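You operate a simulated robot arm through the tools that you are given. There is no shell and no other tool. Be economical: measure what you need, move in short steps, check, and stop when the job is done.

Carry out the task below with a simulated robot arm. There is one attempt and no reset: what you move stays moved.

TASK
Demagnetise the two blanks with filings on HIGH and lay them back.
Fine: knob back to LOW and switch off afterwards; leave the clean blank where it is.

It is judged by the outcome, as a careful person would: the job done as asked, and still so three seconds after it is handed in. It fails if anything else is knocked over, pushed out of place, dropped, spilled or broken.

THE ROBOT
A 7-joint arm with a three-finger gripper on a trunk, on a base that drives. Base frame: it is fixed to the floor where the robot stands at the start and does not move with it; the origin is under the middle of the robot, x ahead of it, y to its left, z up; the surface under the hand at the start is at about z = 760. Lengths are in mm, angles in degrees, forces in N, time in s.
Its first joint turns from -166.0 to 166.0 degrees. Places, roughly: field knob [500, -200, 800]; rocker switch [500, -300, 800]. Payload 2.69 kg.
Tool frame: the origin (TCP) lies between the finger pads and is the grasp point; the fingertips stand 29 mm ahead of it; z points along the fingers, y is the line along which they close. Largest opening 120 mm; the body of the gripper starts 78 mm behind the TCP.
Orientation is told as [roll, pitch, yaw] about the base's x, y, z axes, in that order, counted from this pose: with the fingers straight down and closing along the base's y, the tool's x points along the base's -x, its y along +y and its z along -z.

THE INTERFACE
- The arm moves only by the tool move_arm. Its argument "steps" is one flat list of numbers, 7 for each row, row after row: the shift along the tool's x, y, z in mm, then the turn, a rotation vector about the tool's x, y, z in degrees, then the opening, from 0 (shut) to 1 (fully open). In form: [tx, ty, tz, rx, ry, rz, jaw, tx, ty, tz, rx, ry, rz, jaw, ...]. A call has 1 to 12 rows; each row shifts and turns the commanded pose from where the row before left it, along the tool's axes as they then stand. Each row takes 0.2 s and may step no farther than 50 mm and 8.6 degrees from the row before; otherwise, or with a gripper value out of range, the whole call is refused. A pose out of reach is approached as far as the arm can. The call stops where the force on the tool passes 40 N (or 10 N more than at its start, if that is more) or the arm is blocked; 0.2 s more then pass. The fingers move at their own pace and stop on an object; they squeeze with about 20 N. The grip force told is the motor's: it shows also when the fingers shut on nothing. Time passes only in rows, and 0.2 s behind the last, so rows that do not move let the fingers close. It gives the time, the measured TCP pose, the force on the tool (base axes), the opening and the grip force at its end, in the units of the frame above (readings bear some noise), with the torque about the TCP (base axes, N m) and any sound that the robot's microphone picked up.
- Cameras (640 x 400 px; columns grow to the right, rows downward): "scene" is now at [325.7, 139.4, 1305.7]; the picture's right is [-0.58, -0.81, 0.00], its down [-0.51, 0.36, -0.78] and it looks along [0.63, -0.45, -0.63] (base axes); focal length 262 px, centre (320, 200). "wrist" rides on the gripper at [63, 0, -104] in the tool frame; the picture's right is [0.00, 1.00, 0.00], its down [-0.83, 0.00, -0.56] and it looks along [-0.56, 0.00, 0.83] (tool axes); focal length 275 px, centre (320, 200).
- get_image(camera): a new picture of that camera. The clock stands still meanwhile.
- raise_lower(by): slides the trunk up (or, below 0, down) by that many mm; the arm and the scene camera ride with it, the base frame stays. It gives what a move gives, with no picture.
- steer(legs): drives the robot by 1 to 6 legs, each [ahead, left, turn to the left] in mm, mm and degrees, along the robot's own axes; the way and the turn of a leg run together, so that a leg with both is an arc; at most 1500 mm and 180 degrees a leg. The arm and the cameras ride along, it lands a little off, and it stops where it bumps. It gives what a move gives.
- aim_head(pan, tilt): turns the head with the scene camera to pan (to the left, within 143 degrees either way) and tilt (down, from -29 to 69), counted from straight ahead of the robot. It gives what a move gives.
- probe_pixels(camera, pixels): for up to 12 pixels [column, row] of the newest picture of that camera ("zoom" is the newest enlarged one), the place [x, y, z] in the base frame of the surface seen there, good to about 3 mm. The clock stands still meanwhile.
- close_up(camera, box): a new picture of the part [left, top, right, bottom] of that camera's present view, enlarged. The clock stands still meanwhile.
- job_done(): hands the job in; it is judged then, once.

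Go step by step. Measure first, check grasps and placings, and put right what went wrong. The budget is 80 turns and 48 pictures, counting those below and the enlarged ones. Unless the task says otherwise, let go and move clear before handing in, and close with one line.

The tools are called after "Emit:" as a command line: name --argument value ..., lists and objects as JSON in quotes. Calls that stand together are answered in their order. move_arm: Moves the arm, as the interface text tells. Its arguments: {"type":"object","properties":{"steps":{"type":"array"}},"required":["steps"]} The other tools are called the same way: raise_lower (by) slides the trunk up or down; steer (legs) drives the base; aim_head (pan, tilt) turns the head that bears the scene camera; get_image (camera) takes a picture; probe_pixels (camera, pixels) gives the place of the surface under pixels of a picture; close_up (camera, box) takes an enlarged picture of a part of a camera's view; job_done () hands the job in.

At the start:

```text
clock: 0.0
position: [549.3, -205.0, 1063.2]
tcp_rot: [0.0, 0.0, -0.1]
ft_force: [0.6, 0.8, 1.0]
torque: [0.02, 0.04, -0.02]
finger_gap: 120.1
grip_force: 0.0
trunk travel left (down, up): [-300.0, 286.0]
robot x, y, heading: [0.2, -3.3, 0.0]
head pan, tilt: [-35.6, 38.7]
```

scene: 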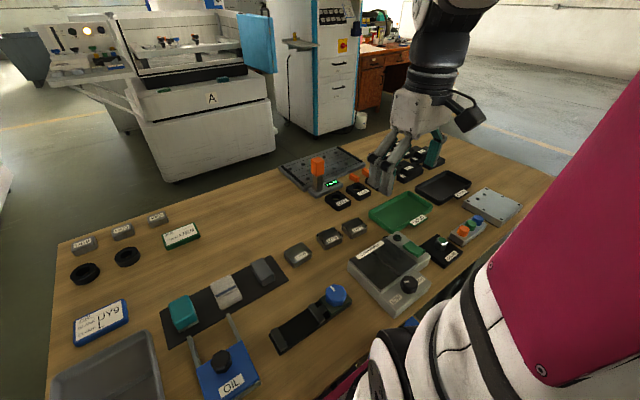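
wrist: 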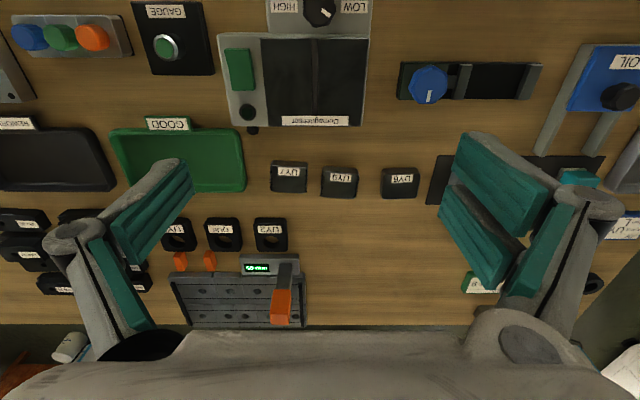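

The wrist view shows the demagnetiser (about 300,80), with its knob at (320,10) and a green rocker at (240,68), and three blanks at (289,177), (340,183) and (400,183). I'll enlarge these to find the filings and read the panel.

Emit:
close_up --camera "wrist" --box '[210, 0, 430, 137]'

Emit:
close_up --camera "wrist" --box '[250, 140, 440, 259]'

Emit:
close_up --camera "scene" --box '[270, 190, 470, 315]'

```text
2.91 times, centred on (320, 68) of wrist
```

zoom: 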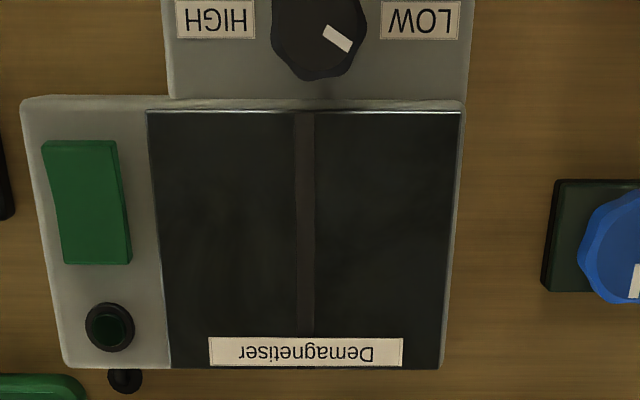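

```text
3.36 times, centred on (345, 200) of wrist
```

zoom: 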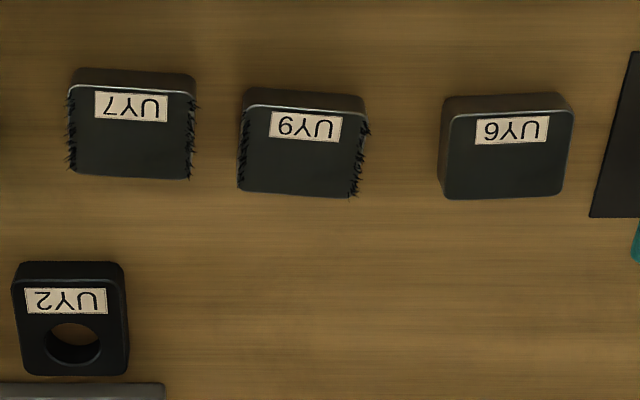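

```text
3.20 times, centred on (370, 252) of scene
```

zoom: 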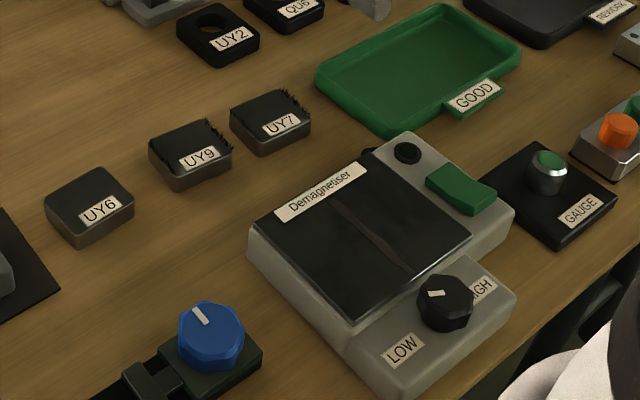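

UY7 and UY9 carry filings on their sides, and UY6 is clean. The pointer is toward the LOW side. I'll measure places on the blanks and the demagnetiser.

Emit:
probe_pixels --camera "wrist" --pixels '[[272, 168], [306, 168], [306, 190], [272, 190], [323, 174], [357, 176], [355, 196], [322, 196], [400, 185], [289, 210], [340, 215], [289, 180]]'

Emit:
probe_pixels --camera "wrist" --pixels '[[318, 12], [240, 55], [240, 70], [240, 85], [248, 112], [262, 38], [366, 38], [315, 80], [360, 126], [268, 126], [290, 30], [231, 68]]'

Emit:
probe_pixels --camera "zoom" --pixels '[[447, 285], [436, 293], [445, 312], [467, 310], [440, 178], [470, 195], [408, 152], [270, 122], [195, 150], [90, 200], [405, 345], [485, 285]]'

```text
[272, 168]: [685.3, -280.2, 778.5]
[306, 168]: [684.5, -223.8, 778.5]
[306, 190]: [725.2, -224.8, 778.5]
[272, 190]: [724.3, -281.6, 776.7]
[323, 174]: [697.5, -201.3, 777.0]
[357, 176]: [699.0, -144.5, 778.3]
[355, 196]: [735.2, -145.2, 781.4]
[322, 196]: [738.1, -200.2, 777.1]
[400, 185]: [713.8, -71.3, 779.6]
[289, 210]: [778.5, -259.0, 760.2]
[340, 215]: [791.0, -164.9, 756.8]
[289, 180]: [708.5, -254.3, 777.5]
```

```text
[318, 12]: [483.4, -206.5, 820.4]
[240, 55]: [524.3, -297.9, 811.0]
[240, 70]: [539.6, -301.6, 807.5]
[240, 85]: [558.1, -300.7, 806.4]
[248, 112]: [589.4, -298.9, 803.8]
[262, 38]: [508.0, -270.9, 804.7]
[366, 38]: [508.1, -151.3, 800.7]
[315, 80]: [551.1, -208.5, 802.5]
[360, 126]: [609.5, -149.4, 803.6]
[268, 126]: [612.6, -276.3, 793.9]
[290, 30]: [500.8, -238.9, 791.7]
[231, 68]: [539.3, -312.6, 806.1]
```

```text
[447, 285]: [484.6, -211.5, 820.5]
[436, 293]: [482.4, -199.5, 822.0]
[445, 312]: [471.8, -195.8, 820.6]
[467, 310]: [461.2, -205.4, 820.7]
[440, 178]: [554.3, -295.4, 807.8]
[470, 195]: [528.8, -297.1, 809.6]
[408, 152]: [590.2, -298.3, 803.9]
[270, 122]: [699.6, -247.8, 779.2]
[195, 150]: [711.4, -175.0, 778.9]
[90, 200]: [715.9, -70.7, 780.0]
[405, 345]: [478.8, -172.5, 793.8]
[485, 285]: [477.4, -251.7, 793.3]
```

The blanks are about 56×45 mm with tops at z≈778. The knob top is at z≈820 near (480,-207), which is too close for a tool-down reach. I'll back the base off 190 mm so everything is in reach.

Emit:
steer --legs '[[-190, 0, 0]]'

Emit:
get_image --camera "wrist"

Emit:
get_image --camera "scene"

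```text
clock: 1.6
position: [357.3, -204.8, 1062.7]
tcp_rot: [-0.1, 0.0, -0.1]
ft_force: [0.9, -0.8, -0.7]
torque: [-0.02, 0.0, 0.0]
finger_gap: 120.2
grip_force: 0.1
trunk travel left (down, up): [-300.0, 286.0]
robot x, y, heading: [-191.1, 0.3, 0.1]
head pan, tilt: [-35.6, 38.7]
```

```text
42 pictures are left
```

wrist: 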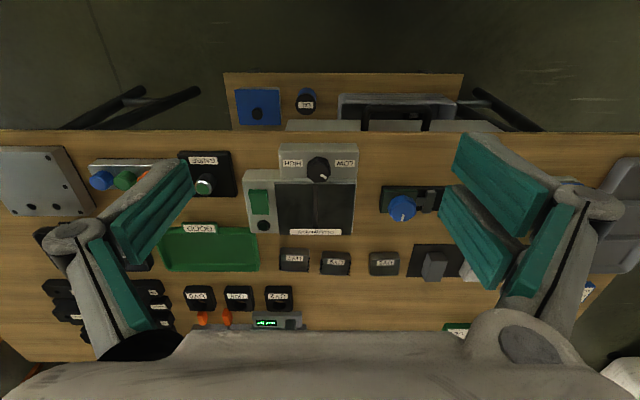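

```text
41 pictures are left
```

scene: 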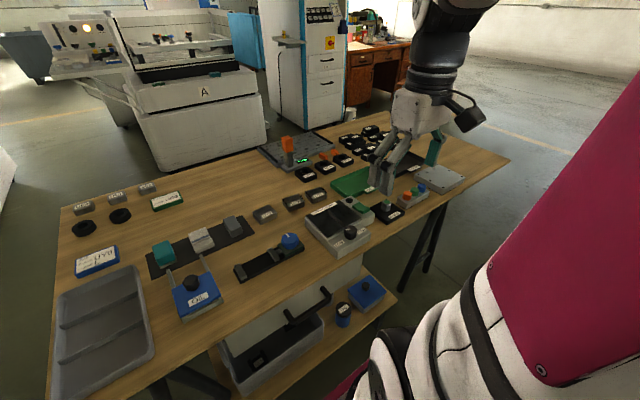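

Clear drive. I'll bring the hand lower near the knob for a close look.

Emit:
move_arm --steps '[-40, 0, 40, 0, 0, 0, 1, -40, 0, 40, 0, 0, 0, 1, 0, 0, 30, 0, 0, 0, 1]'

Emit:
get_image --camera "wrist"

```text
refused: row 1 steps farther than a row can; nothing moved
```

```text
40 pictures are left
```

wrist: 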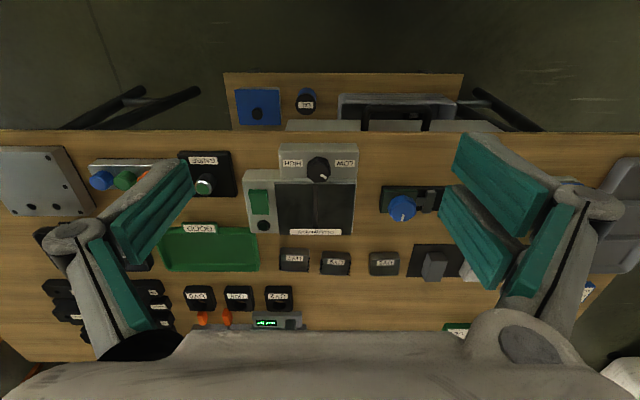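

The row was too long (57 mm), so I'll use shorter ones.

Emit:
move_arm --steps '[-30, 0, 35, 0, 0, 0, 1, -30, 0, 35, 0, 0, 0, 1, -20, 0, 30, 0, 0, 0, 1, 0, 0, 0, 0, 0, 0, 1]'

Emit:
get_image --camera "wrist"

```text
clock: 2.6
position: [436.6, -204.8, 961.5]
tcp_rot: [-0.1, 0.0, 0.0]
ft_force: [0.0, -0.1, 0.4]
torque: [0.03, 0.01, 0.02]
finger_gap: 120.1
grip_force: 0.0
trunk travel left (down, up): [-300.0, 286.0]
robot x, y, heading: [-189.0, -3.7, -0.1]
head pan, tilt: [-35.6, 38.7]
```

```text
39 pictures are left
```

wrist: 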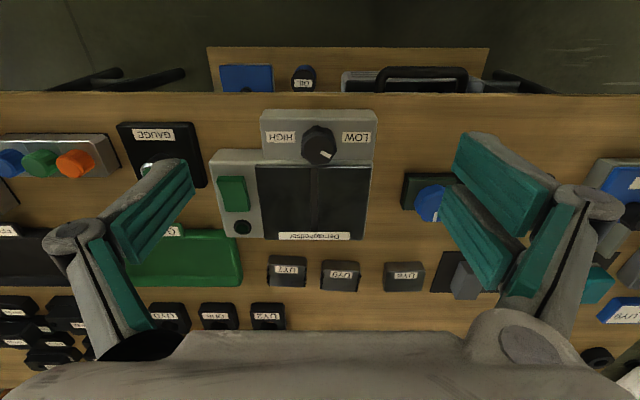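

Emit:
close_up --camera "wrist" --box '[256, 100, 384, 180]'

```text
5.00 times, centred on (320, 140) of wrist
```

zoom: 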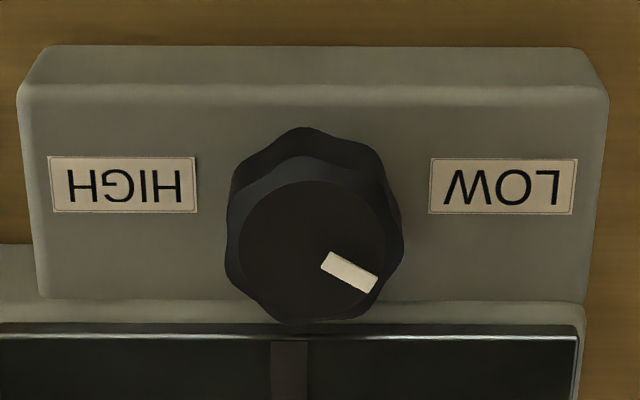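

Emit:
probe_pixels --camera "zoom" --pixels '[[312, 245], [244, 245], [382, 245], [312, 185], [312, 308], [330, 262], [370, 283], [315, 136], [230, 220], [400, 230], [400, 130], [500, 185]]'

```text
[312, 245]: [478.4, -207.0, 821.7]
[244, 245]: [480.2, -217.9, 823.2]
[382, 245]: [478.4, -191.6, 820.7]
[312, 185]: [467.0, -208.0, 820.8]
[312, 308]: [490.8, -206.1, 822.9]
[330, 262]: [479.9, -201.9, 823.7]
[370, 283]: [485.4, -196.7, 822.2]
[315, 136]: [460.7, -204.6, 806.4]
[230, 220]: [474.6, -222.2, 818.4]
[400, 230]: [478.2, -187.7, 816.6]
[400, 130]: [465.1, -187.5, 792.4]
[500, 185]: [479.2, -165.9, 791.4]
```

The knob centre is about (478,-206), top z 822, and the pointer sits about 62° toward LOW from the +x axis. HIGH should therefore be about 124° clockwise from above. I'll centre over the knob and pre-rotate the tool −60°, leaving room for the full turn.

Emit:
move_arm --steps '[-41.5, -1.3, 0, 0, 0, 0, 0.5, 0, 0, 0, 0, 0, -8.5, 0.5, 0, 0, 0, 0, 0, -8.5, 0.5, 0, 0, 0, 0, 0, -8.5, 0.5, 0, 0, 0, 0, 0, -8.5, 0.5, 0, 0, 0, 0, 0, -8.5, 0.5, 0, 0, 0, 0, 0, -8.5, 0.5, 0, 0, 0, 0, 0, -8.5, 0.5, 0, 0, 40, 0, 0, 0, 0.5, 0, 0, 40, 0, 0, 0, 0.5, 0, 0, 0, 0, 0, 0, 0.5]'

Emit:
get_image --camera "wrist"

```text
clock: 5.0
position: [480.2, -205.8, 878.6]
tcp_rot: [0.0, 0.0, 59.5]
ft_force: [0.9, -0.9, 0.6]
torque: [-0.01, 0.0, 0.03]
finger_gap: 59.7
grip_force: 0.1
trunk travel left (down, up): [-300.0, 286.0]
robot x, y, heading: [-192.8, 0.0, -0.0]
head pan, tilt: [-35.6, 38.7]
```

```text
37 pictures are left
```

wrist: 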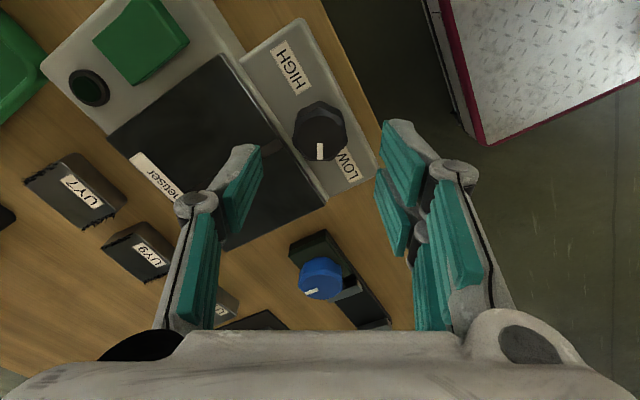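

The knob sits at column 320, centred between the fingers. I'll lower to TCP z≈836 and close.

Emit:
move_arm --steps '[0, 0, 22, 0, 0, 0, 0.5, 0, 0, 20, 0, 0, 0, 0.5, 0, 0, 0, 0, 0, 0, 0.35, 0, 0, 0, 0, 0, 0, 0.2, 0, 0, 0, 0, 0, 0, 0.2, 0, 0, 0, 0, 0, 0, 0.2]'

Emit:
get_image --camera "wrist"

```text
clock: 6.4
position: [479.1, -207.4, 838.5]
tcp_rot: [0.0, 0.0, 59.5]
ft_force: [-2.9, 1.1, -3.6]
torque: [-0.03, 0.07, -0.01]
finger_gap: 32.7
grip_force: 44.6
trunk travel left (down, up): [-300.0, 286.0]
robot x, y, heading: [-191.3, 1.9, -0.1]
head pan, tilt: [-35.6, 38.7]
```

```text
36 pictures are left
```

wrist: 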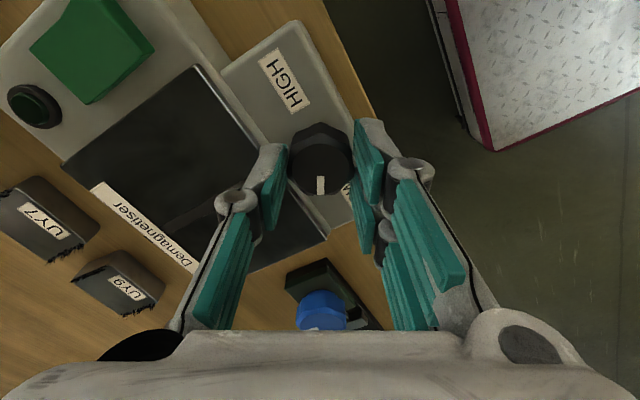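

Gripped at 32.7 mm. I'll turn it clockwise from above, starting with half the way and watching the torque and sounds.

Emit:
move_arm --steps '[0, 0, 0, 0, 0, 8, 0.2, 0, 0, 0, 0, 0, 8, 0.2, 0, 0, 0, 0, 0, 8, 0.2, 0, 0, 0, 0, 0, 8, 0.2, 0, 0, 0, 0, 0, 8, 0.2, 0, 0, 0, 0, 0, 8, 0.2, 0, 0, 0, 0, 0, 8, 0.2, 0, 0, 0, 0, 0, 8, 0.2]'

Emit:
get_image --camera "wrist"

```text
clock: 8.2
position: [479.9, -206.6, 841.0]
tcp_rot: [0.0, 0.0, -4.7]
ft_force: [3.4, -6.6, -35.0]
torque: [-0.12, 0.19, 0.02]
finger_gap: 33.1
grip_force: 45.0
trunk travel left (down, up): [-300.0, 286.0]
robot x, y, heading: [-189.5, 0.4, 0.1]
head pan, tilt: [-35.6, 38.7]
```

```text
35 pictures are left
```

wrist: 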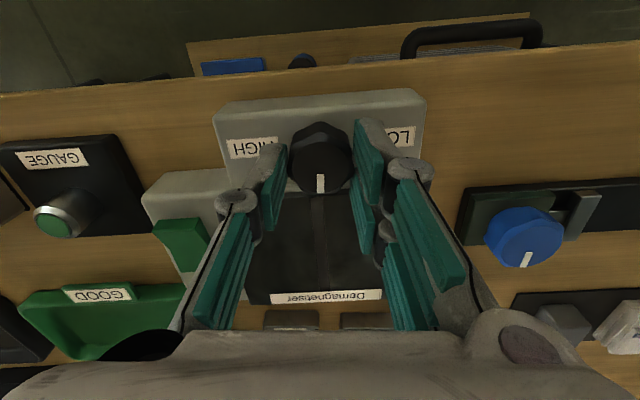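

The pointer now points straight ahead (320,184), so the knob follows the hand. Fz of −35 shows the hand is pulling up on the knob, so I'll ease down slightly and check the force.

Emit:
move_arm --steps '[0, 0, 1.5, 0, 0, 0, 0.2, 0, 0, 0, 0, 0, 0, 0.2]'

```text
clock: 8.8
position: [479.5, -205.7, 840.5]
tcp_rot: [-0.1, -0.1, -4.5]
ft_force: [2.9, -2.2, -0.4]
torque: [0.17, 1.2, -0.04]
finger_gap: 33.1
grip_force: 45.6
trunk travel left (down, up): [-300.0, 286.0]
robot x, y, heading: [-193.2, 0.4, 0.2]
head pan, tilt: [-35.6, 38.7]
```

Emit:
move_arm --steps '[0, 0, 0, 0, 0, 8, 0.2, 0, 0, 0, 0, 0, 8, 0.2, 0, 0, 0, 0, 0, 8, 0.2, 0, 0, 0, 0, 0, 8, 0.2]'

```text
clock: 9.8
position: [480.3, -206.4, 839.6]
tcp_rot: [0.0, -0.2, -36.7]
ft_force: [5.2, -3.3, 20.3]
torque: [-0.22, -0.3, -0.02]
finger_gap: 33.3
grip_force: 45.5
trunk travel left (down, up): [-300.0, 286.0]
robot x, y, heading: [-189.9, 1.7, 0.0]
head pan, tilt: [-35.6, 38.7]
```

Emit:
move_arm --steps '[0, 0, -0.7, 0, 0, 8, 0.2, 0, 0, 0, 0, 0, 8, 0.2, 0, 0, 0, 0, 0, 8, 0.2]'

Emit:
get_image --camera "wrist"

```text
clock: 10.6
position: [478.8, -205.2, 839.1]
tcp_rot: [0.1, -0.1, -60.6]
ft_force: [13.1, -2.2, 14.6]
torque: [-0.92, -0.93, 0.02]
finger_gap: 33.0
grip_force: 44.8
trunk travel left (down, up): [-300.0, 286.0]
robot x, y, heading: [-193.4, -1.6, -0.1]
head pan, tilt: [-35.6, 38.7]
```

```text
34 pictures are left
```

wrist: 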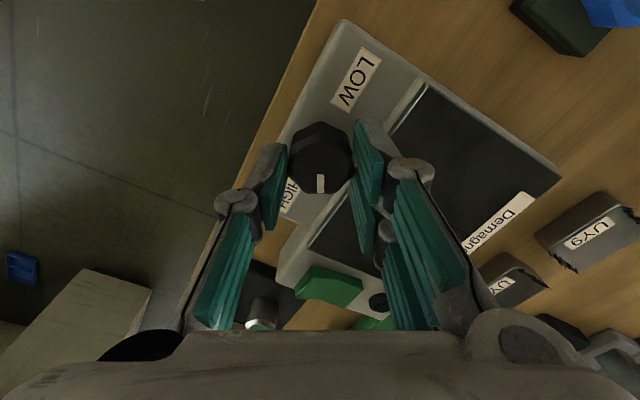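

The pointer is at about −60°, mirroring LOW. I'll nudge a little farther to feel for a stop.

Emit:
move_arm --steps '[0, 0, 0, 0, 0, 4, 0.2, 0, 0, 0, 0, 0, 0, 0.2]'

```text
clock: 11.2
position: [478.0, -206.1, 840.4]
tcp_rot: [0.0, -0.1, -64.6]
ft_force: [16.0, -0.1, 17.9]
torque: [0.14, -0.51, 0.49]
finger_gap: 33.1
grip_force: 45.0
trunk travel left (down, up): [-300.0, 286.0]
robot x, y, heading: [-192.6, 1.2, 0.1]
head pan, tilt: [-35.6, 38.7]
```

Torque about z jumped to 0.49 N·m, so the knob has reached its stop. I'll release, rise and look.

Emit:
move_arm --steps '[0, 0, 0, 0, 0, -2, 0.3, 0, 0, 0, 0, 0, 0, 0.5, 0, 0, 0, 0, 0, 0, 0.5, 0, 0, -40, 0, 0, 0, 0.5, 0, 0, -40, 0, 0, 8, 0.5, 0, 0, -30, 0, 0, 0, 0.5, 0, 0, 0, 0, 0, 0, 0.5]'

Emit:
get_image --camera "wrist"

```text
clock: 12.8
position: [477.9, -205.6, 951.3]
tcp_rot: [0.0, 0.1, -70.5]
ft_force: [-0.7, -0.3, -0.7]
torque: [-0.01, 0.02, 0.0]
finger_gap: 60.2
grip_force: 0.3
trunk travel left (down, up): [-300.0, 286.0]
robot x, y, heading: [-190.1, -0.8, 0.0]
head pan, tilt: [-35.6, 38.7]
```

```text
33 pictures are left
```

wrist: 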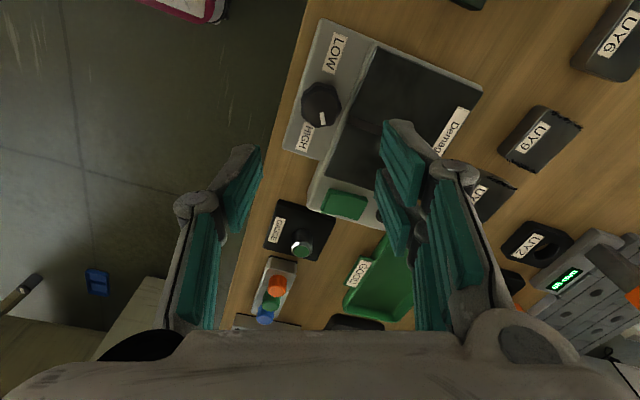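

The knob points to HIGH. Next I'll turn to yaw −90 (tool x = base +y, tool y = base +x), shut the fingers and hover over the near, raised end of the rocker at (527,-300).

Emit:
move_arm --steps '[0, 0, 0, 0, 0, 6.5, 0, 0, 0, 0, 0, 0, 6.5, 0, 0, 0, 0, 0, 0, 6.5, 0, -40, 20, 0, 0, 0, 0, 0, -40, 20, 0, 0, 0, 0, 0, -14.5, 9, 0, 0, 0, 0, 0, 0, 0, 45, 0, 0, 0, 0, 0, 0, 40, 0, 0, 0, 0, 0, 0, 0, 0, 0, 0, 0]'

Emit:
get_image --camera "wrist"

```text
clock: 14.8
position: [526.4, -301.3, 864.9]
tcp_rot: [0.0, 0.0, -90.0]
ft_force: [0.4, 0.2, 0.3]
torque: [0.0, 0.02, 0.0]
finger_gap: 0.0
grip_force: 20.0
trunk travel left (down, up): [-300.0, 286.0]
robot x, y, heading: [-191.0, 2.8, -0.1]
head pan, tilt: [-35.6, 38.7]
```

```text
32 pictures are left
```

wrist: 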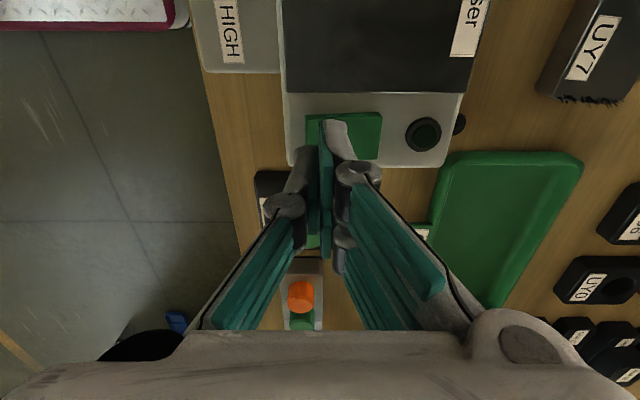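

The tip is above the near half of the rocker (col ~330 of 305–380). I'll press down gently.

Emit:
move_arm --steps '[0, 0, 20, 0, 0, 0, 0, 0, 0, 5, 0, 0, 0, 0, 0, 0, 3, 0, 0, 0, 0, 0, 0, 2, 0, 0, 0, 0]'

```text
clock: 15.8
position: [527.7, -300.5, 836.8]
tcp_rot: [0.2, -0.1, -90.0]
ft_force: [-2.7, 1.9, 19.2]
torque: [0.08, -0.11, 0.03]
finger_gap: 0.1
grip_force: 20.3
trunk travel left (down, up): [-300.0, 286.0]
robot x, y, heading: [-194.7, -0.8, 0.1]
head pan, tilt: [-35.6, 38.7]
heard: click
```

A click was heard. I'll rise and check the lamp.

Emit:
move_arm --steps '[0, 0, -30, 0, 0, 0, 0, 0, 0, -40, 0, 0, 0, 0, 0, 0, -40, 0, 0, 0, 0, 0, 0, 0, 0, 0, 0, 0]'

Emit:
close_up --camera "scene" --box '[230, 160, 420, 279]'

Emit:
get_image --camera "wrist"

```text
clock: 16.8
position: [529.7, -300.4, 947.6]
tcp_rot: [0.0, 0.0, -89.9]
ft_force: [0.5, -0.3, 0.0]
torque: [-0.03, 0.01, 0.0]
finger_gap: 0.1
grip_force: 19.9
trunk travel left (down, up): [-300.0, 286.0]
robot x, y, heading: [-191.2, 2.0, -0.0]
head pan, tilt: [-35.6, 38.7]
```

```text
3.36 times, centred on (325, 220) of scene
```

zoom: 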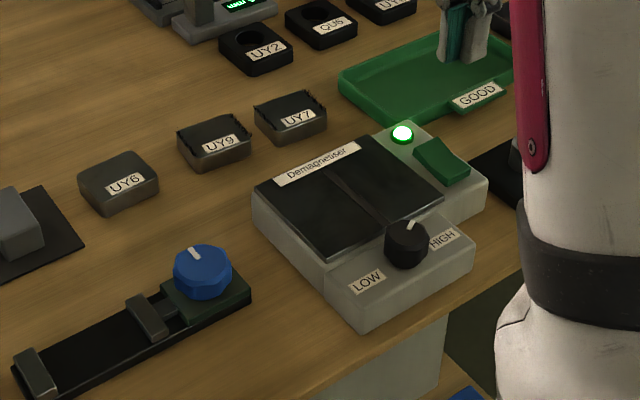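

```text
30 pictures are left
```

wrist: 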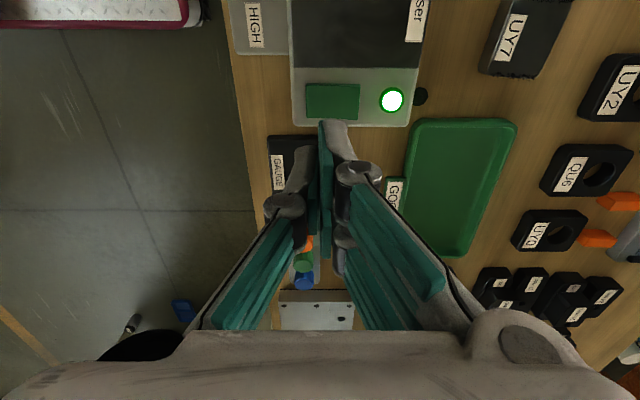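

The lamp is green, so the demagnetiser is on at HIGH and undisturbed. Next I'll hover over UY7 with the fingers closing along x, which clears the filings on its y-sides.

Emit:
move_arm --steps '[12, 44, 0, 0, 0, 0, 0.62, 12, 44, 0, 0, 0, 0, 0.62, 12, 44, 0, 0, 0, 0, 0.62, 12, 44, 0, 0, 0, 0, 0.62, 0, 0, 50, 0, 0, 0, 0.62, 0, 0, 0, 0, 0, 0, 0.62]'

Emit:
get_image --camera "wrist"

```text
clock: 18.2
position: [705.9, -252.6, 893.2]
tcp_rot: [0.0, 0.0, -90.0]
ft_force: [0.3, -0.2, 0.0]
torque: [0.0, -0.02, 0.0]
finger_gap: 74.4
grip_force: 0.0
trunk travel left (down, up): [-300.0, 286.0]
robot x, y, heading: [-191.5, -1.3, -0.1]
head pan, tilt: [-35.6, 38.7]
```

```text
29 pictures are left
```

wrist: 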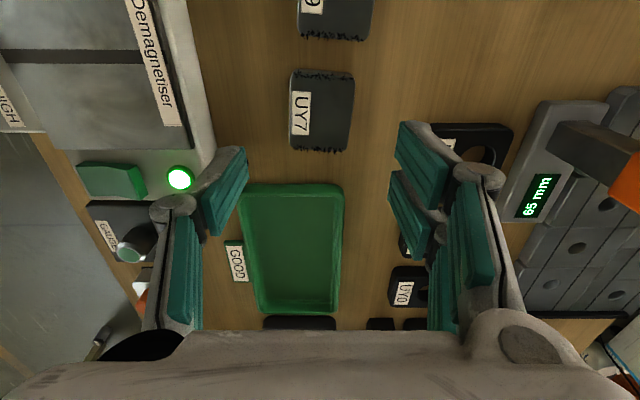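

UY7 shows at cols 290–354, rows 70–150. I'll probe its edges and its neighbours.

Emit:
probe_pixels --camera "wrist" --pixels '[[298, 78], [350, 78], [295, 145], [348, 148], [322, 112], [432, 128], [500, 135], [208, 100], [305, 30], [365, 30], [330, 36], [272, 110]]'

```text
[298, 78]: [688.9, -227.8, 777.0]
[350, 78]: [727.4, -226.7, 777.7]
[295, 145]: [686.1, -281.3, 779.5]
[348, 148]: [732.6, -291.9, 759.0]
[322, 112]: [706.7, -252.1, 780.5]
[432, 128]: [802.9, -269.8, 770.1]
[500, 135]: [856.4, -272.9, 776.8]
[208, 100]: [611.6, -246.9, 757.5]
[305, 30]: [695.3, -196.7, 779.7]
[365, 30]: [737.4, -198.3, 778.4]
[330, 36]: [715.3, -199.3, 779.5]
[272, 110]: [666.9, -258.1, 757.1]
```

UY7's centre is about (708,-253.5), and the fingers clear everything. I'll descend to TCP z≈792, close and check.

Emit:
move_arm --steps '[-1, 2, 40, 0, 0, 0, 0.62, 0, 0, 40, 0, 0, 0, 0.62, 0, 0, 20, 0, 0, 0, 0.62, 0, 0, 0, 0, 0, 0, 0.62, 0, 0, 0, 0, 0, 0, 0.45, 0, 0, 0, 0, 0, 0, 0.25, 0, 0, 0, 0, 0, 0, 0.25]'

Emit:
get_image --camera "wrist"

```text
clock: 19.8
position: [706.8, -252.6, 796.5]
tcp_rot: [0.0, 0.0, -90.0]
ft_force: [-0.2, 0.2, 1.2]
torque: [-0.1, -0.04, -0.06]
finger_gap: 49.7
grip_force: 19.9
trunk travel left (down, up): [-300.0, 286.0]
robot x, y, heading: [-189.5, 1.2, -0.2]
head pan, tilt: [-35.6, 38.7]
```

```text
28 pictures are left
```

wrist: 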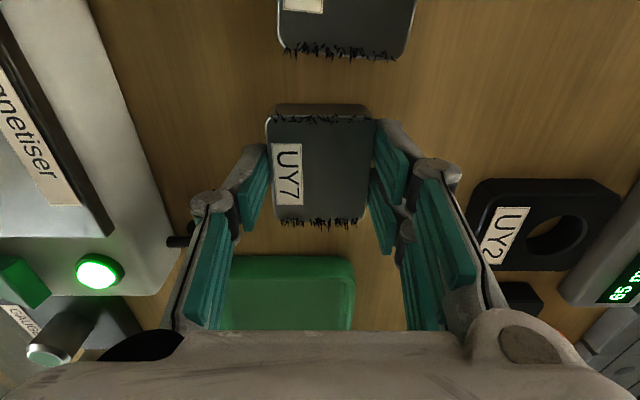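

UY7 is held at 49.7 mm. I'll lift it straight up 72 mm and check the hold before travelling to the plate.

Emit:
move_arm --steps '[0, 0, -24, 0, 0, 0, 0.25, 0, 0, -24, 0, 0, 0, 0.25, 0, 0, -24, 0, 0, 0, 0.25, 0, 0, 0, 0, 0, 0, 0.25]'

Emit:
get_image --camera "wrist"

```text
clock: 20.8
position: [707.0, -252.0, 866.6]
tcp_rot: [-0.1, 0.0, -90.0]
ft_force: [-0.5, 0.3, -5.1]
torque: [0.05, 0.02, 0.0]
finger_gap: 49.7
grip_force: 19.7
trunk travel left (down, up): [-300.0, 286.0]
robot x, y, heading: [-192.2, -3.1, -0.2]
head pan, tilt: [-35.6, 38.7]
```

```text
27 pictures are left
```

wrist: 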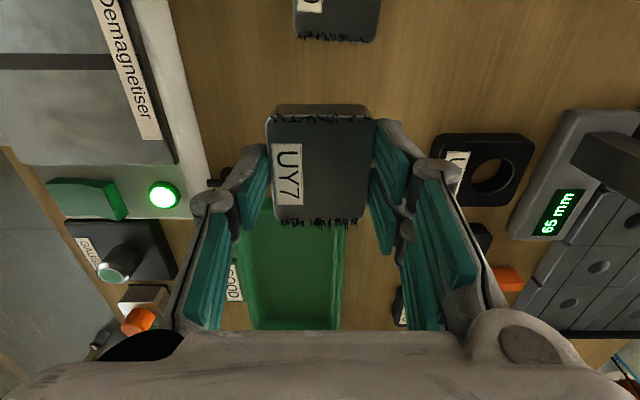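

The hold is firm, at about 5 N weight. I'll carry it to the plate centre (562,-210) and lower to just above the surface.

Emit:
move_arm --steps '[10, -30, 0, 0, 0, 0, 0.25, 10, -35, 0, 0, 0, 0, 0.25, 11, -40, 0, 0, 0, 0, 0.25, 11, -40, 0, 0, 0, 0, 0.25, 0, 0, 0, 0, 0, 0, 0.25, 0, 0, 15, 0, 0, 0, 0.25, 0, 0, 5, 0, 0, 0, 0.25, 0, 0, 0, 0, 0, 0, 0.25]'

Emit:
get_image --camera "wrist"

```text
clock: 22.6
position: [560.4, -211.3, 846.8]
tcp_rot: [0.0, 0.0, -89.9]
ft_force: [-0.1, 0.1, -4.2]
torque: [-0.01, 0.04, -0.03]
finger_gap: 50.0
grip_force: 19.9
trunk travel left (down, up): [-300.0, 286.0]
robot x, y, heading: [-190.4, 1.2, -0.1]
head pan, tilt: [-35.6, 38.7]
```

```text
26 pictures are left
```

wrist: 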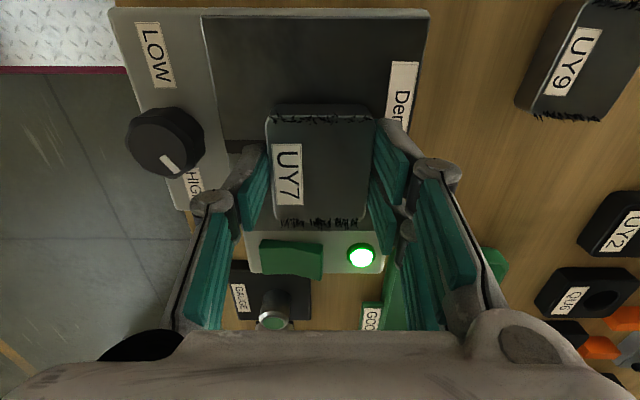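

The blank is over the plate, about 4 mm above it. I'll lower slowly to light contact and dwell.

Emit:
move_arm --steps '[0, 0, 1.5, 0, 0, 0, 0.25, 0, 0, 1.5, 0, 0, 0, 0.25, 0, 0, 1, 0, 0, 0, 0.25, 0, 0, 1, 0, 0, 0, 0.25, 0, 0, 0, 0, 0, 0, 0.25, 0, 0, 0, 0, 0, 0, 0.25]'

Emit:
close_up --camera "wrist" --box '[220, 90, 420, 215]'

```text
clock: 24.0
position: [559.7, -213.5, 841.6]
tcp_rot: [0.0, -0.1, -90.0]
ft_force: [0.2, -0.1, -3.6]
torque: [0.0, -0.02, -0.01]
finger_gap: 49.5
grip_force: 20.1
trunk travel left (down, up): [-300.0, 286.0]
robot x, y, heading: [-190.0, -0.6, -0.0]
head pan, tilt: [-35.6, 38.7]
```

```text
3.20 times, centred on (320, 152) of wrist
```

zoom: 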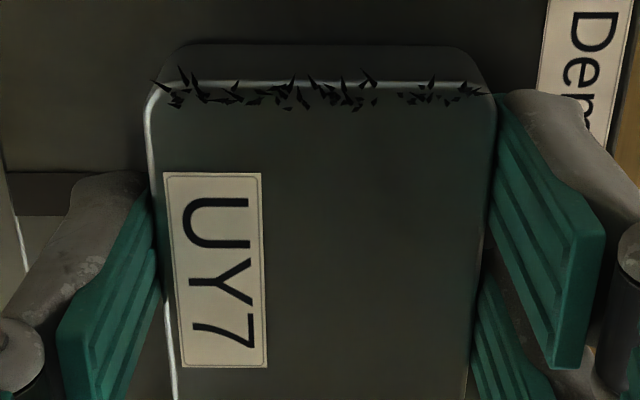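

Fz is still about −4 N, so there is no contact yet. I'll lower further in small steps.

Emit:
move_arm --steps '[0, 0, 1, 0, 0, 0, 0.25, 0, 0, 1, 0, 0, 0, 0.25, 0, 0, 0, 0, 0, 0, 0.25]'

```text
clock: 24.8
position: [560.0, -211.8, 841.0]
tcp_rot: [-0.1, 0.0, -90.0]
ft_force: [-0.4, -0.1, -0.3]
torque: [-0.02, 0.09, -0.01]
finger_gap: 50.0
grip_force: 20.1
trunk travel left (down, up): [-300.0, 286.0]
robot x, y, heading: [-194.5, 2.0, -0.2]
head pan, tilt: [-35.6, 38.7]
```

Light contact: the weight is now on the plate. I'll dwell about 2.5 s and look at the filings.

Emit:
move_arm --steps '[0, 0, 0.5, 0, 0, 0, 0.25, 0, 0, 0, 0, 0, 0, 0.25, 0, 0, 0, 0, 0, 0, 0.25, 0, 0, 0, 0, 0, 0, 0.25, 0, 0, 0, 0, 0, 0, 0.25, 0, 0, 0, 0, 0, 0, 0.25, 0, 0, 0, 0, 0, 0, 0.25, 0, 0, 0, 0, 0, 0, 0.25, 0, 0, 0, 0, 0, 0, 0.25, 0, 0, 0, 0, 0, 0, 0.25, 0, 0, 0, 0, 0, 0, 0.25, 0, 0, 0, 0, 0, 0, 0.25]'

Emit:
close_up --camera "wrist" --box '[200, 90, 440, 240]'

```text
clock: 27.4
position: [560.2, -210.7, 840.9]
tcp_rot: [0.1, -0.1, -90.0]
ft_force: [3.7, -3.4, 16.1]
torque: [-0.09, -0.11, -0.05]
finger_gap: 50.0
grip_force: 19.9
trunk travel left (down, up): [-300.0, 286.0]
robot x, y, heading: [-193.3, 1.5, -0.1]
head pan, tilt: [-35.6, 38.7]
```

```text
2.67 times, centred on (320, 165) of wrist
```

zoom: 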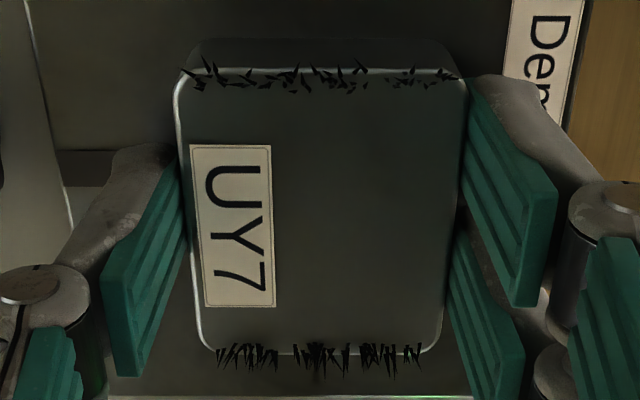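

Filings are still on after the dwell. Demagnetising normally works as the part is drawn slowly away with the field on, so I'll lift slowly and watch.

Emit:
move_arm --steps '[0, 0, -2, 0, 0, 0, 0.25, 0, 0, -3, 0, 0, 0, 0.25, 0, 0, -4, 0, 0, 0, 0.25, 0, 0, -4, 0, 0, 0, 0.25, 0, 0, -5, 0, 0, 0, 0.25, 0, 0, -5, 0, 0, 0, 0.25, 0, 0, -5, 0, 0, 0, 0.25, 0, 0, -5, 0, 0, 0, 0.25, 0, 0, -6, 0, 0, 0, 0.25, 0, 0, -6, 0, 0, 0, 0.25, 0, 0, -6, 0, 0, 0, 0.25, 0, 0, -6, 0, 0, 0, 0.25]'

Emit:
move_arm --steps '[0, 0, -6, 0, 0, 0, 0.25, 0, 0, -6, 0, 0, 0, 0.25, 0, 0, -6, 0, 0, 0, 0.25, 0, 0, -6, 0, 0, 0, 0.25, 0, 0, -6, 0, 0, 0, 0.25, 0, 0, -6, 0, 0, 0, 0.25, 0, 0, -6, 0, 0, 0, 0.25, 0, 0, -6, 0, 0, 0, 0.25, 0, 0, -6, 0, 0, 0, 0.25, 0, 0, -6, 0, 0, 0, 0.25, 0, 0, -6, 0, 0, 0, 0.25, 0, 0, -6, 0, 0, 0, 0.25]'

Emit:
get_image --camera "wrist"

```text
clock: 30.0
position: [559.6, -211.0, 896.7]
tcp_rot: [0.0, 0.0, -89.9]
ft_force: [0.5, -0.1, -5.0]
torque: [0.02, -0.02, -0.01]
finger_gap: 49.8
grip_force: 19.6
trunk travel left (down, up): [-300.0, 286.0]
robot x, y, heading: [-194.3, 0.3, -0.2]
head pan, tilt: [-35.6, 38.7]
```

```text
clock: 32.6
position: [560.2, -211.8, 968.5]
tcp_rot: [0.0, 0.0, -90.0]
ft_force: [0.6, -0.2, -4.5]
torque: [-0.04, 0.04, 0.0]
finger_gap: 49.7
grip_force: 19.7
trunk travel left (down, up): [-300.0, 286.0]
robot x, y, heading: [-191.3, -1.5, 0.1]
head pan, tilt: [-35.6, 38.7]
```

```text
23 pictures are left
```

wrist: 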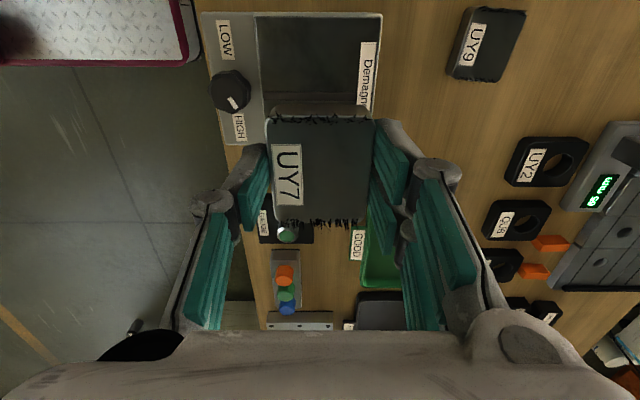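

Filings remain after the slow vertical lift. I'll set it back on the plate, let go so it rests freely for a moment, then look again.

Emit:
move_arm --steps '[0, 0, 45, 0, 0, 0, 0.25, 0, 0, 45, 0, 0, 0, 0.25, 0, 0, 25, 0, 0, 0, 0.25, 0, 0, 8, 0, 0, 0, 0.25, 0, 0, 2, 0, 0, 0, 0.25, 0, 0, 1.5, 0, 0, 0, 0.25, 0, 0, 0, 0, 0, 0, 0.25]'

```text
clock: 34.2
position: [560.0, -212.1, 841.6]
tcp_rot: [0.0, 0.0, -90.0]
ft_force: [-0.5, -1.2, -5.0]
torque: [0.01, -0.04, 0.03]
finger_gap: 49.4
grip_force: 20.3
trunk travel left (down, up): [-300.0, 286.0]
robot x, y, heading: [-190.2, -2.0, 0.0]
head pan, tilt: [-35.6, 38.7]
```

Emit:
move_arm --steps '[0, 0, 1, 0, 0, 0, 0.25, 0, 0, 0.5, 0, 0, 0, 0.25, 0, 0, 0, 0, 0, 0, 0.5, 0, 0, 0, 0, 0, 0, 0.5, 0, 0, 0, 0, 0, 0, 0.5, 0, 0, 0, 0, 0, 0, 0.5, 0, 0, 0, 0, 0, 0, 0.5, 0, 0, 0, 0, 0, 0, 0.5, 0, 0, 0, 0, 0, 0, 0.5, 0, 0, 0, 0, 0, 0, 0.5, 0, 0, 0, 0, 0, 0, 0.5]'

Emit:
get_image --camera "wrist"

```text
clock: 36.6
position: [560.6, -211.2, 840.0]
tcp_rot: [0.1, 0.0, -90.0]
ft_force: [-0.5, -0.4, 0.1]
torque: [-0.01, -0.01, 0.0]
finger_gap: 59.9
grip_force: 0.1
trunk travel left (down, up): [-300.0, 286.0]
robot x, y, heading: [-189.1, -2.1, -0.1]
head pan, tilt: [-35.6, 38.7]
```

```text
22 pictures are left
```

wrist: 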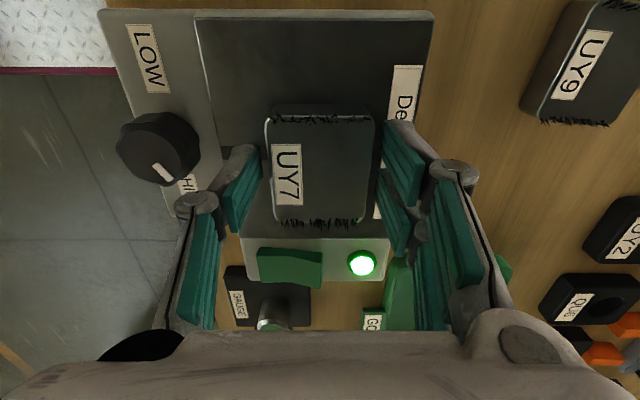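

Still no change with it resting freely while the lamp is on. Next I'll regrip and draw it slowly sideways across and off the plate, toward its home (+x), with about 1 mm clearance.

Emit:
move_arm --steps '[0, 0, 0, 0, 0, 0, 0.4, 0, 0, 0, 0, 0, 0, 0.25, 0, 0, 0, 0, 0, 0, 0.25, 0, 0, -2, 0, 0, 0, 0.25, 0, 2, 0, 0, 0, 0, 0.25, 0, 3, 0, 0, 0, 0, 0.25, 0, 3, 0, 0, 0, 0, 0.25, 0, 3, 0, 0, 0, 0, 0.25, 0, 3, 0, 0, 0, 0, 0.25, 0, 3, 0, 0, 0, 0, 0.25, 0, 3, 0, 0, 0, 0, 0.25, 0, 3, 0, 0, 0, 0, 0.25]'

Emit:
move_arm --steps '[0, 3, 0, 0, 0, 0, 0.25, 0, 3, 0, 0, 0, 0, 0.25, 0, 3, 0, 0, 0, 0, 0.25, 0, 3, 0, 0, 0, 0, 0.25, 0, 3, 0, 0, 0, 0, 0.25, 0, 3, 0, 0, 0, 0, 0.25, 0, 3, 0, 0, 0, 0, 0.25, 0, 3, 0, 0, 0, 0, 0.25, 0, 3, 0, 0, 0, 0, 0.25, 0, 3, 0, 0, 0, 0, 0.25, 0, 3, 0, 0, 0, 0, 0.25, 0, 3, 0, 0, 0, 0, 0.25]'

Emit:
move_arm --steps '[0, 3, 0, 0, 0, 0, 0.25, 0, 3, 0, 0, 0, 0, 0.25, 0, 3, 0, 0, 0, 0, 0.25, 0, 3, 0, 0, 0, 0, 0.25, 0, 3, 0, 0, 0, 0, 0.25, 0, 3, 0, 0, 0, 0, 0.25, 0, 3, 0, 0, 0, 0, 0.25, 0, 3, 0, 0, 0, 0, 0.25, 0, 3, 0, 0, 0, 0, 0.25, 0, 3, 0, 0, 0, 0, 0.25, 0, 3, 0, 0, 0, 0, 0.25, 0, 3, 0, 0, 0, 0, 0.25]'

Emit:
get_image --camera "wrist"

```text
clock: 39.2
position: [584.6, -211.6, 843.1]
tcp_rot: [-0.1, 0.0, -89.9]
ft_force: [1.1, -0.1, -4.9]
torque: [0.0, 0.01, 0.0]
finger_gap: 49.9
grip_force: 20.0
trunk travel left (down, up): [-300.0, 286.0]
robot x, y, heading: [-193.4, 0.8, -0.2]
head pan, tilt: [-35.6, 38.7]
```

```text
clock: 41.8
position: [620.3, -211.5, 842.5]
tcp_rot: [0.0, 0.0, -90.0]
ft_force: [-0.7, 0.0, -4.1]
torque: [0.01, -0.01, -0.02]
finger_gap: 49.8
grip_force: 19.8
trunk travel left (down, up): [-300.0, 286.0]
robot x, y, heading: [-191.9, -3.0, -0.3]
head pan, tilt: [-35.6, 38.7]
```

```text
clock: 44.4
position: [654.3, -210.3, 842.9]
tcp_rot: [-0.1, 0.0, -89.9]
ft_force: [-0.5, 0.3, -4.7]
torque: [0.01, 0.01, -0.01]
finger_gap: 49.9
grip_force: 19.6
trunk travel left (down, up): [-300.0, 286.0]
robot x, y, heading: [-194.2, 0.0, 0.0]
head pan, tilt: [-35.6, 38.7]
```

```text
21 pictures are left
```

wrist: 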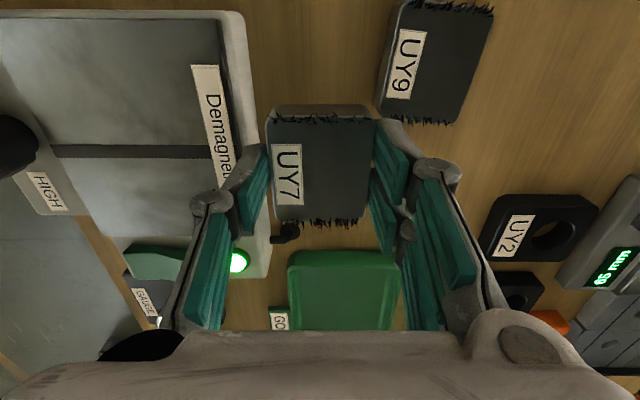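

Filings are still there, but the blank is only about 95 mm from the plate centre, so the field may still hold it. I'll keep drawing it away just as slowly, up and outward.

Emit:
move_arm --steps '[0, 2, -2.5, 0, 0, 0, 0.25, 0, 2, -2.5, 0, 0, 0, 0.25, 0, 2, -2.5, 0, 0, 0, 0.25, 0, 2, -2.5, 0, 0, 0, 0.25, 0, 2, -2.5, 0, 0, 0, 0.25, 0, 2, -2.5, 0, 0, 0, 0.25, 0, 2, -2.5, 0, 0, 0, 0.25, 0, 2, -2.5, 0, 0, 0, 0.25, 0, 2, -2.5, 0, 0, 0, 0.25, 0, 2, -2.5, 0, 0, 0, 0.25, 0, 2, -2.5, 0, 0, 0, 0.25, 0, 2, -2.5, 0, 0, 0, 0.25]'

Emit:
move_arm --steps '[0, 2, -2.5, 0, 0, 0, 0.25, 0, 2, -2.5, 0, 0, 0, 0.25, 0, 2, -2.5, 0, 0, 0, 0.25, 0, 2, -2.5, 0, 0, 0, 0.25, 0, 2, -2.5, 0, 0, 0, 0.25, 0, 2, -2.5, 0, 0, 0, 0.25, 0, 2, -2.5, 0, 0, 0, 0.25, 0, 2, -2.5, 0, 0, 0, 0.25, 0, 2, -2.5, 0, 0, 0, 0.25, 0, 2, -2.5, 0, 0, 0, 0.25, 0, 2, -2.5, 0, 0, 0, 0.25, 0, 2, -2.5, 0, 0, 0, 0.25]'

Emit:
move_arm --steps '[0, 0, -3, 0, 0, 0, 0.25, 0, 0, -3, 0, 0, 0, 0.25, 0, 0, -3, 0, 0, 0, 0.25, 0, 0, -3, 0, 0, 0, 0.25, 0, 0, -3, 0, 0, 0, 0.25, 0, 0, -3, 0, 0, 0, 0.25, 0, 0, -3, 0, 0, 0, 0.25, 0, 0, -3, 0, 0, 0, 0.25, 0, 0, -3, 0, 0, 0, 0.25, 0, 0, -3, 0, 0, 0, 0.25, 0, 0, -3, 0, 0, 0, 0.25, 0, 0, -3, 0, 0, 0, 0.25]'

Emit:
get_image --camera "wrist"

```text
clock: 47.0
position: [679.4, -211.0, 873.4]
tcp_rot: [0.0, 0.0, -90.0]
ft_force: [0.2, 0.7, -4.7]
torque: [0.03, 0.02, -0.03]
finger_gap: 49.9
grip_force: 20.2
trunk travel left (down, up): [-300.0, 286.0]
robot x, y, heading: [-192.8, 0.6, 0.0]
head pan, tilt: [-35.6, 38.7]
```

```text
clock: 49.6
position: [702.3, -212.4, 903.3]
tcp_rot: [0.0, 0.0, -90.0]
ft_force: [-1.5, 1.1, -5.2]
torque: [-0.02, 0.01, 0.01]
finger_gap: 49.6
grip_force: 19.6
trunk travel left (down, up): [-300.0, 286.0]
robot x, y, heading: [-193.6, -0.4, 0.1]
head pan, tilt: [-35.6, 38.7]
```

```text
clock: 52.2
position: [704.0, -211.8, 939.1]
tcp_rot: [0.0, 0.1, -90.0]
ft_force: [0.2, -0.4, -4.0]
torque: [0.04, -0.01, 0.03]
finger_gap: 49.9
grip_force: 20.4
trunk travel left (down, up): [-300.0, 286.0]
robot x, y, heading: [-190.0, 1.1, -0.1]
head pan, tilt: [-35.6, 38.7]
```

```text
20 pictures are left
```

wrist: 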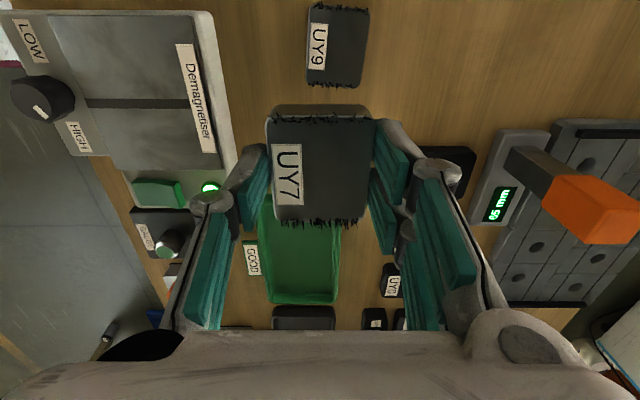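

UY7 still has filings. Before trying again I'll read the cards on the bench, a blue-framed one near scene (96,260) and a green one near (168,201), for any instructions.

Emit:
close_up --camera "scene" --box '[60, 180, 220, 280]'

Emit:
close_up --camera "scene" --box '[280, 170, 440, 270]'

```text
4.00 times, centred on (140, 230) of scene
```

zoom: 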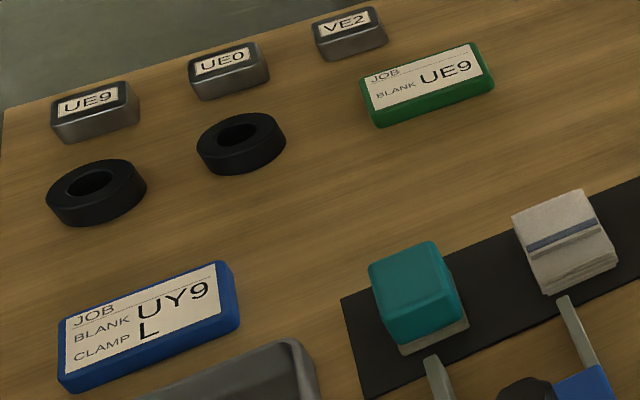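

```text
4.00 times, centred on (360, 220) of scene
```

zoom: 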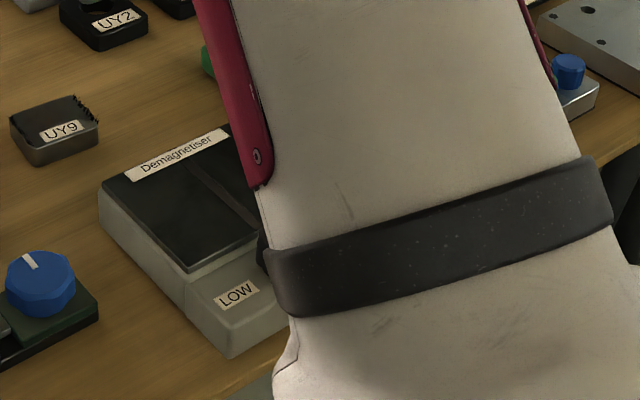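

The cards have no demagnetising instructions. Next I'll carry UY7 back to the plate, dwell longer, pass it slowly across the slot in y, then withdraw very slowly.

Emit:
move_arm --steps '[0, -48, 0, 0, 0, 0, 0.25, 0, -48, 0, 0, 0, 0, 0.25, -13, -46, 0, 0, 0, 0, 0.25, -13, 0, 35, 0, 0, 0, 0.25, 0, 0, 35, 0, 0, 0, 0.25, 0, 0, 18, 0, 0, 0, 0.25, 0, 0, 7, 0, 0, 0, 0.25, 0, 0, 0, 0, 0, 0, 0.25]'

Emit:
move_arm --steps '[0, 0, 1, 0, 0, 0, 0.25, 0, 0, 1, 0, 0, 0, 0.25, 0, 0, 0, 0, 0, 0, 0.25]'

```text
clock: 54.0
position: [560.6, -237.9, 842.2]
tcp_rot: [-0.1, 0.0, -90.0]
ft_force: [-0.1, -0.4, -5.4]
torque: [0.01, -0.02, 0.01]
finger_gap: 49.5
grip_force: 19.8
trunk travel left (down, up): [-300.0, 286.0]
robot x, y, heading: [-191.8, -0.6, -0.1]
head pan, tilt: [-35.6, 38.7]
```

```text
clock: 54.8
position: [560.7, -237.5, 840.1]
tcp_rot: [0.1, 0.0, -90.1]
ft_force: [-0.4, 0.0, -4.4]
torque: [0.02, -0.01, -0.01]
finger_gap: 49.5
grip_force: 19.8
trunk travel left (down, up): [-300.0, 286.0]
robot x, y, heading: [-190.6, 0.3, -0.3]
head pan, tilt: [-35.6, 38.7]
```

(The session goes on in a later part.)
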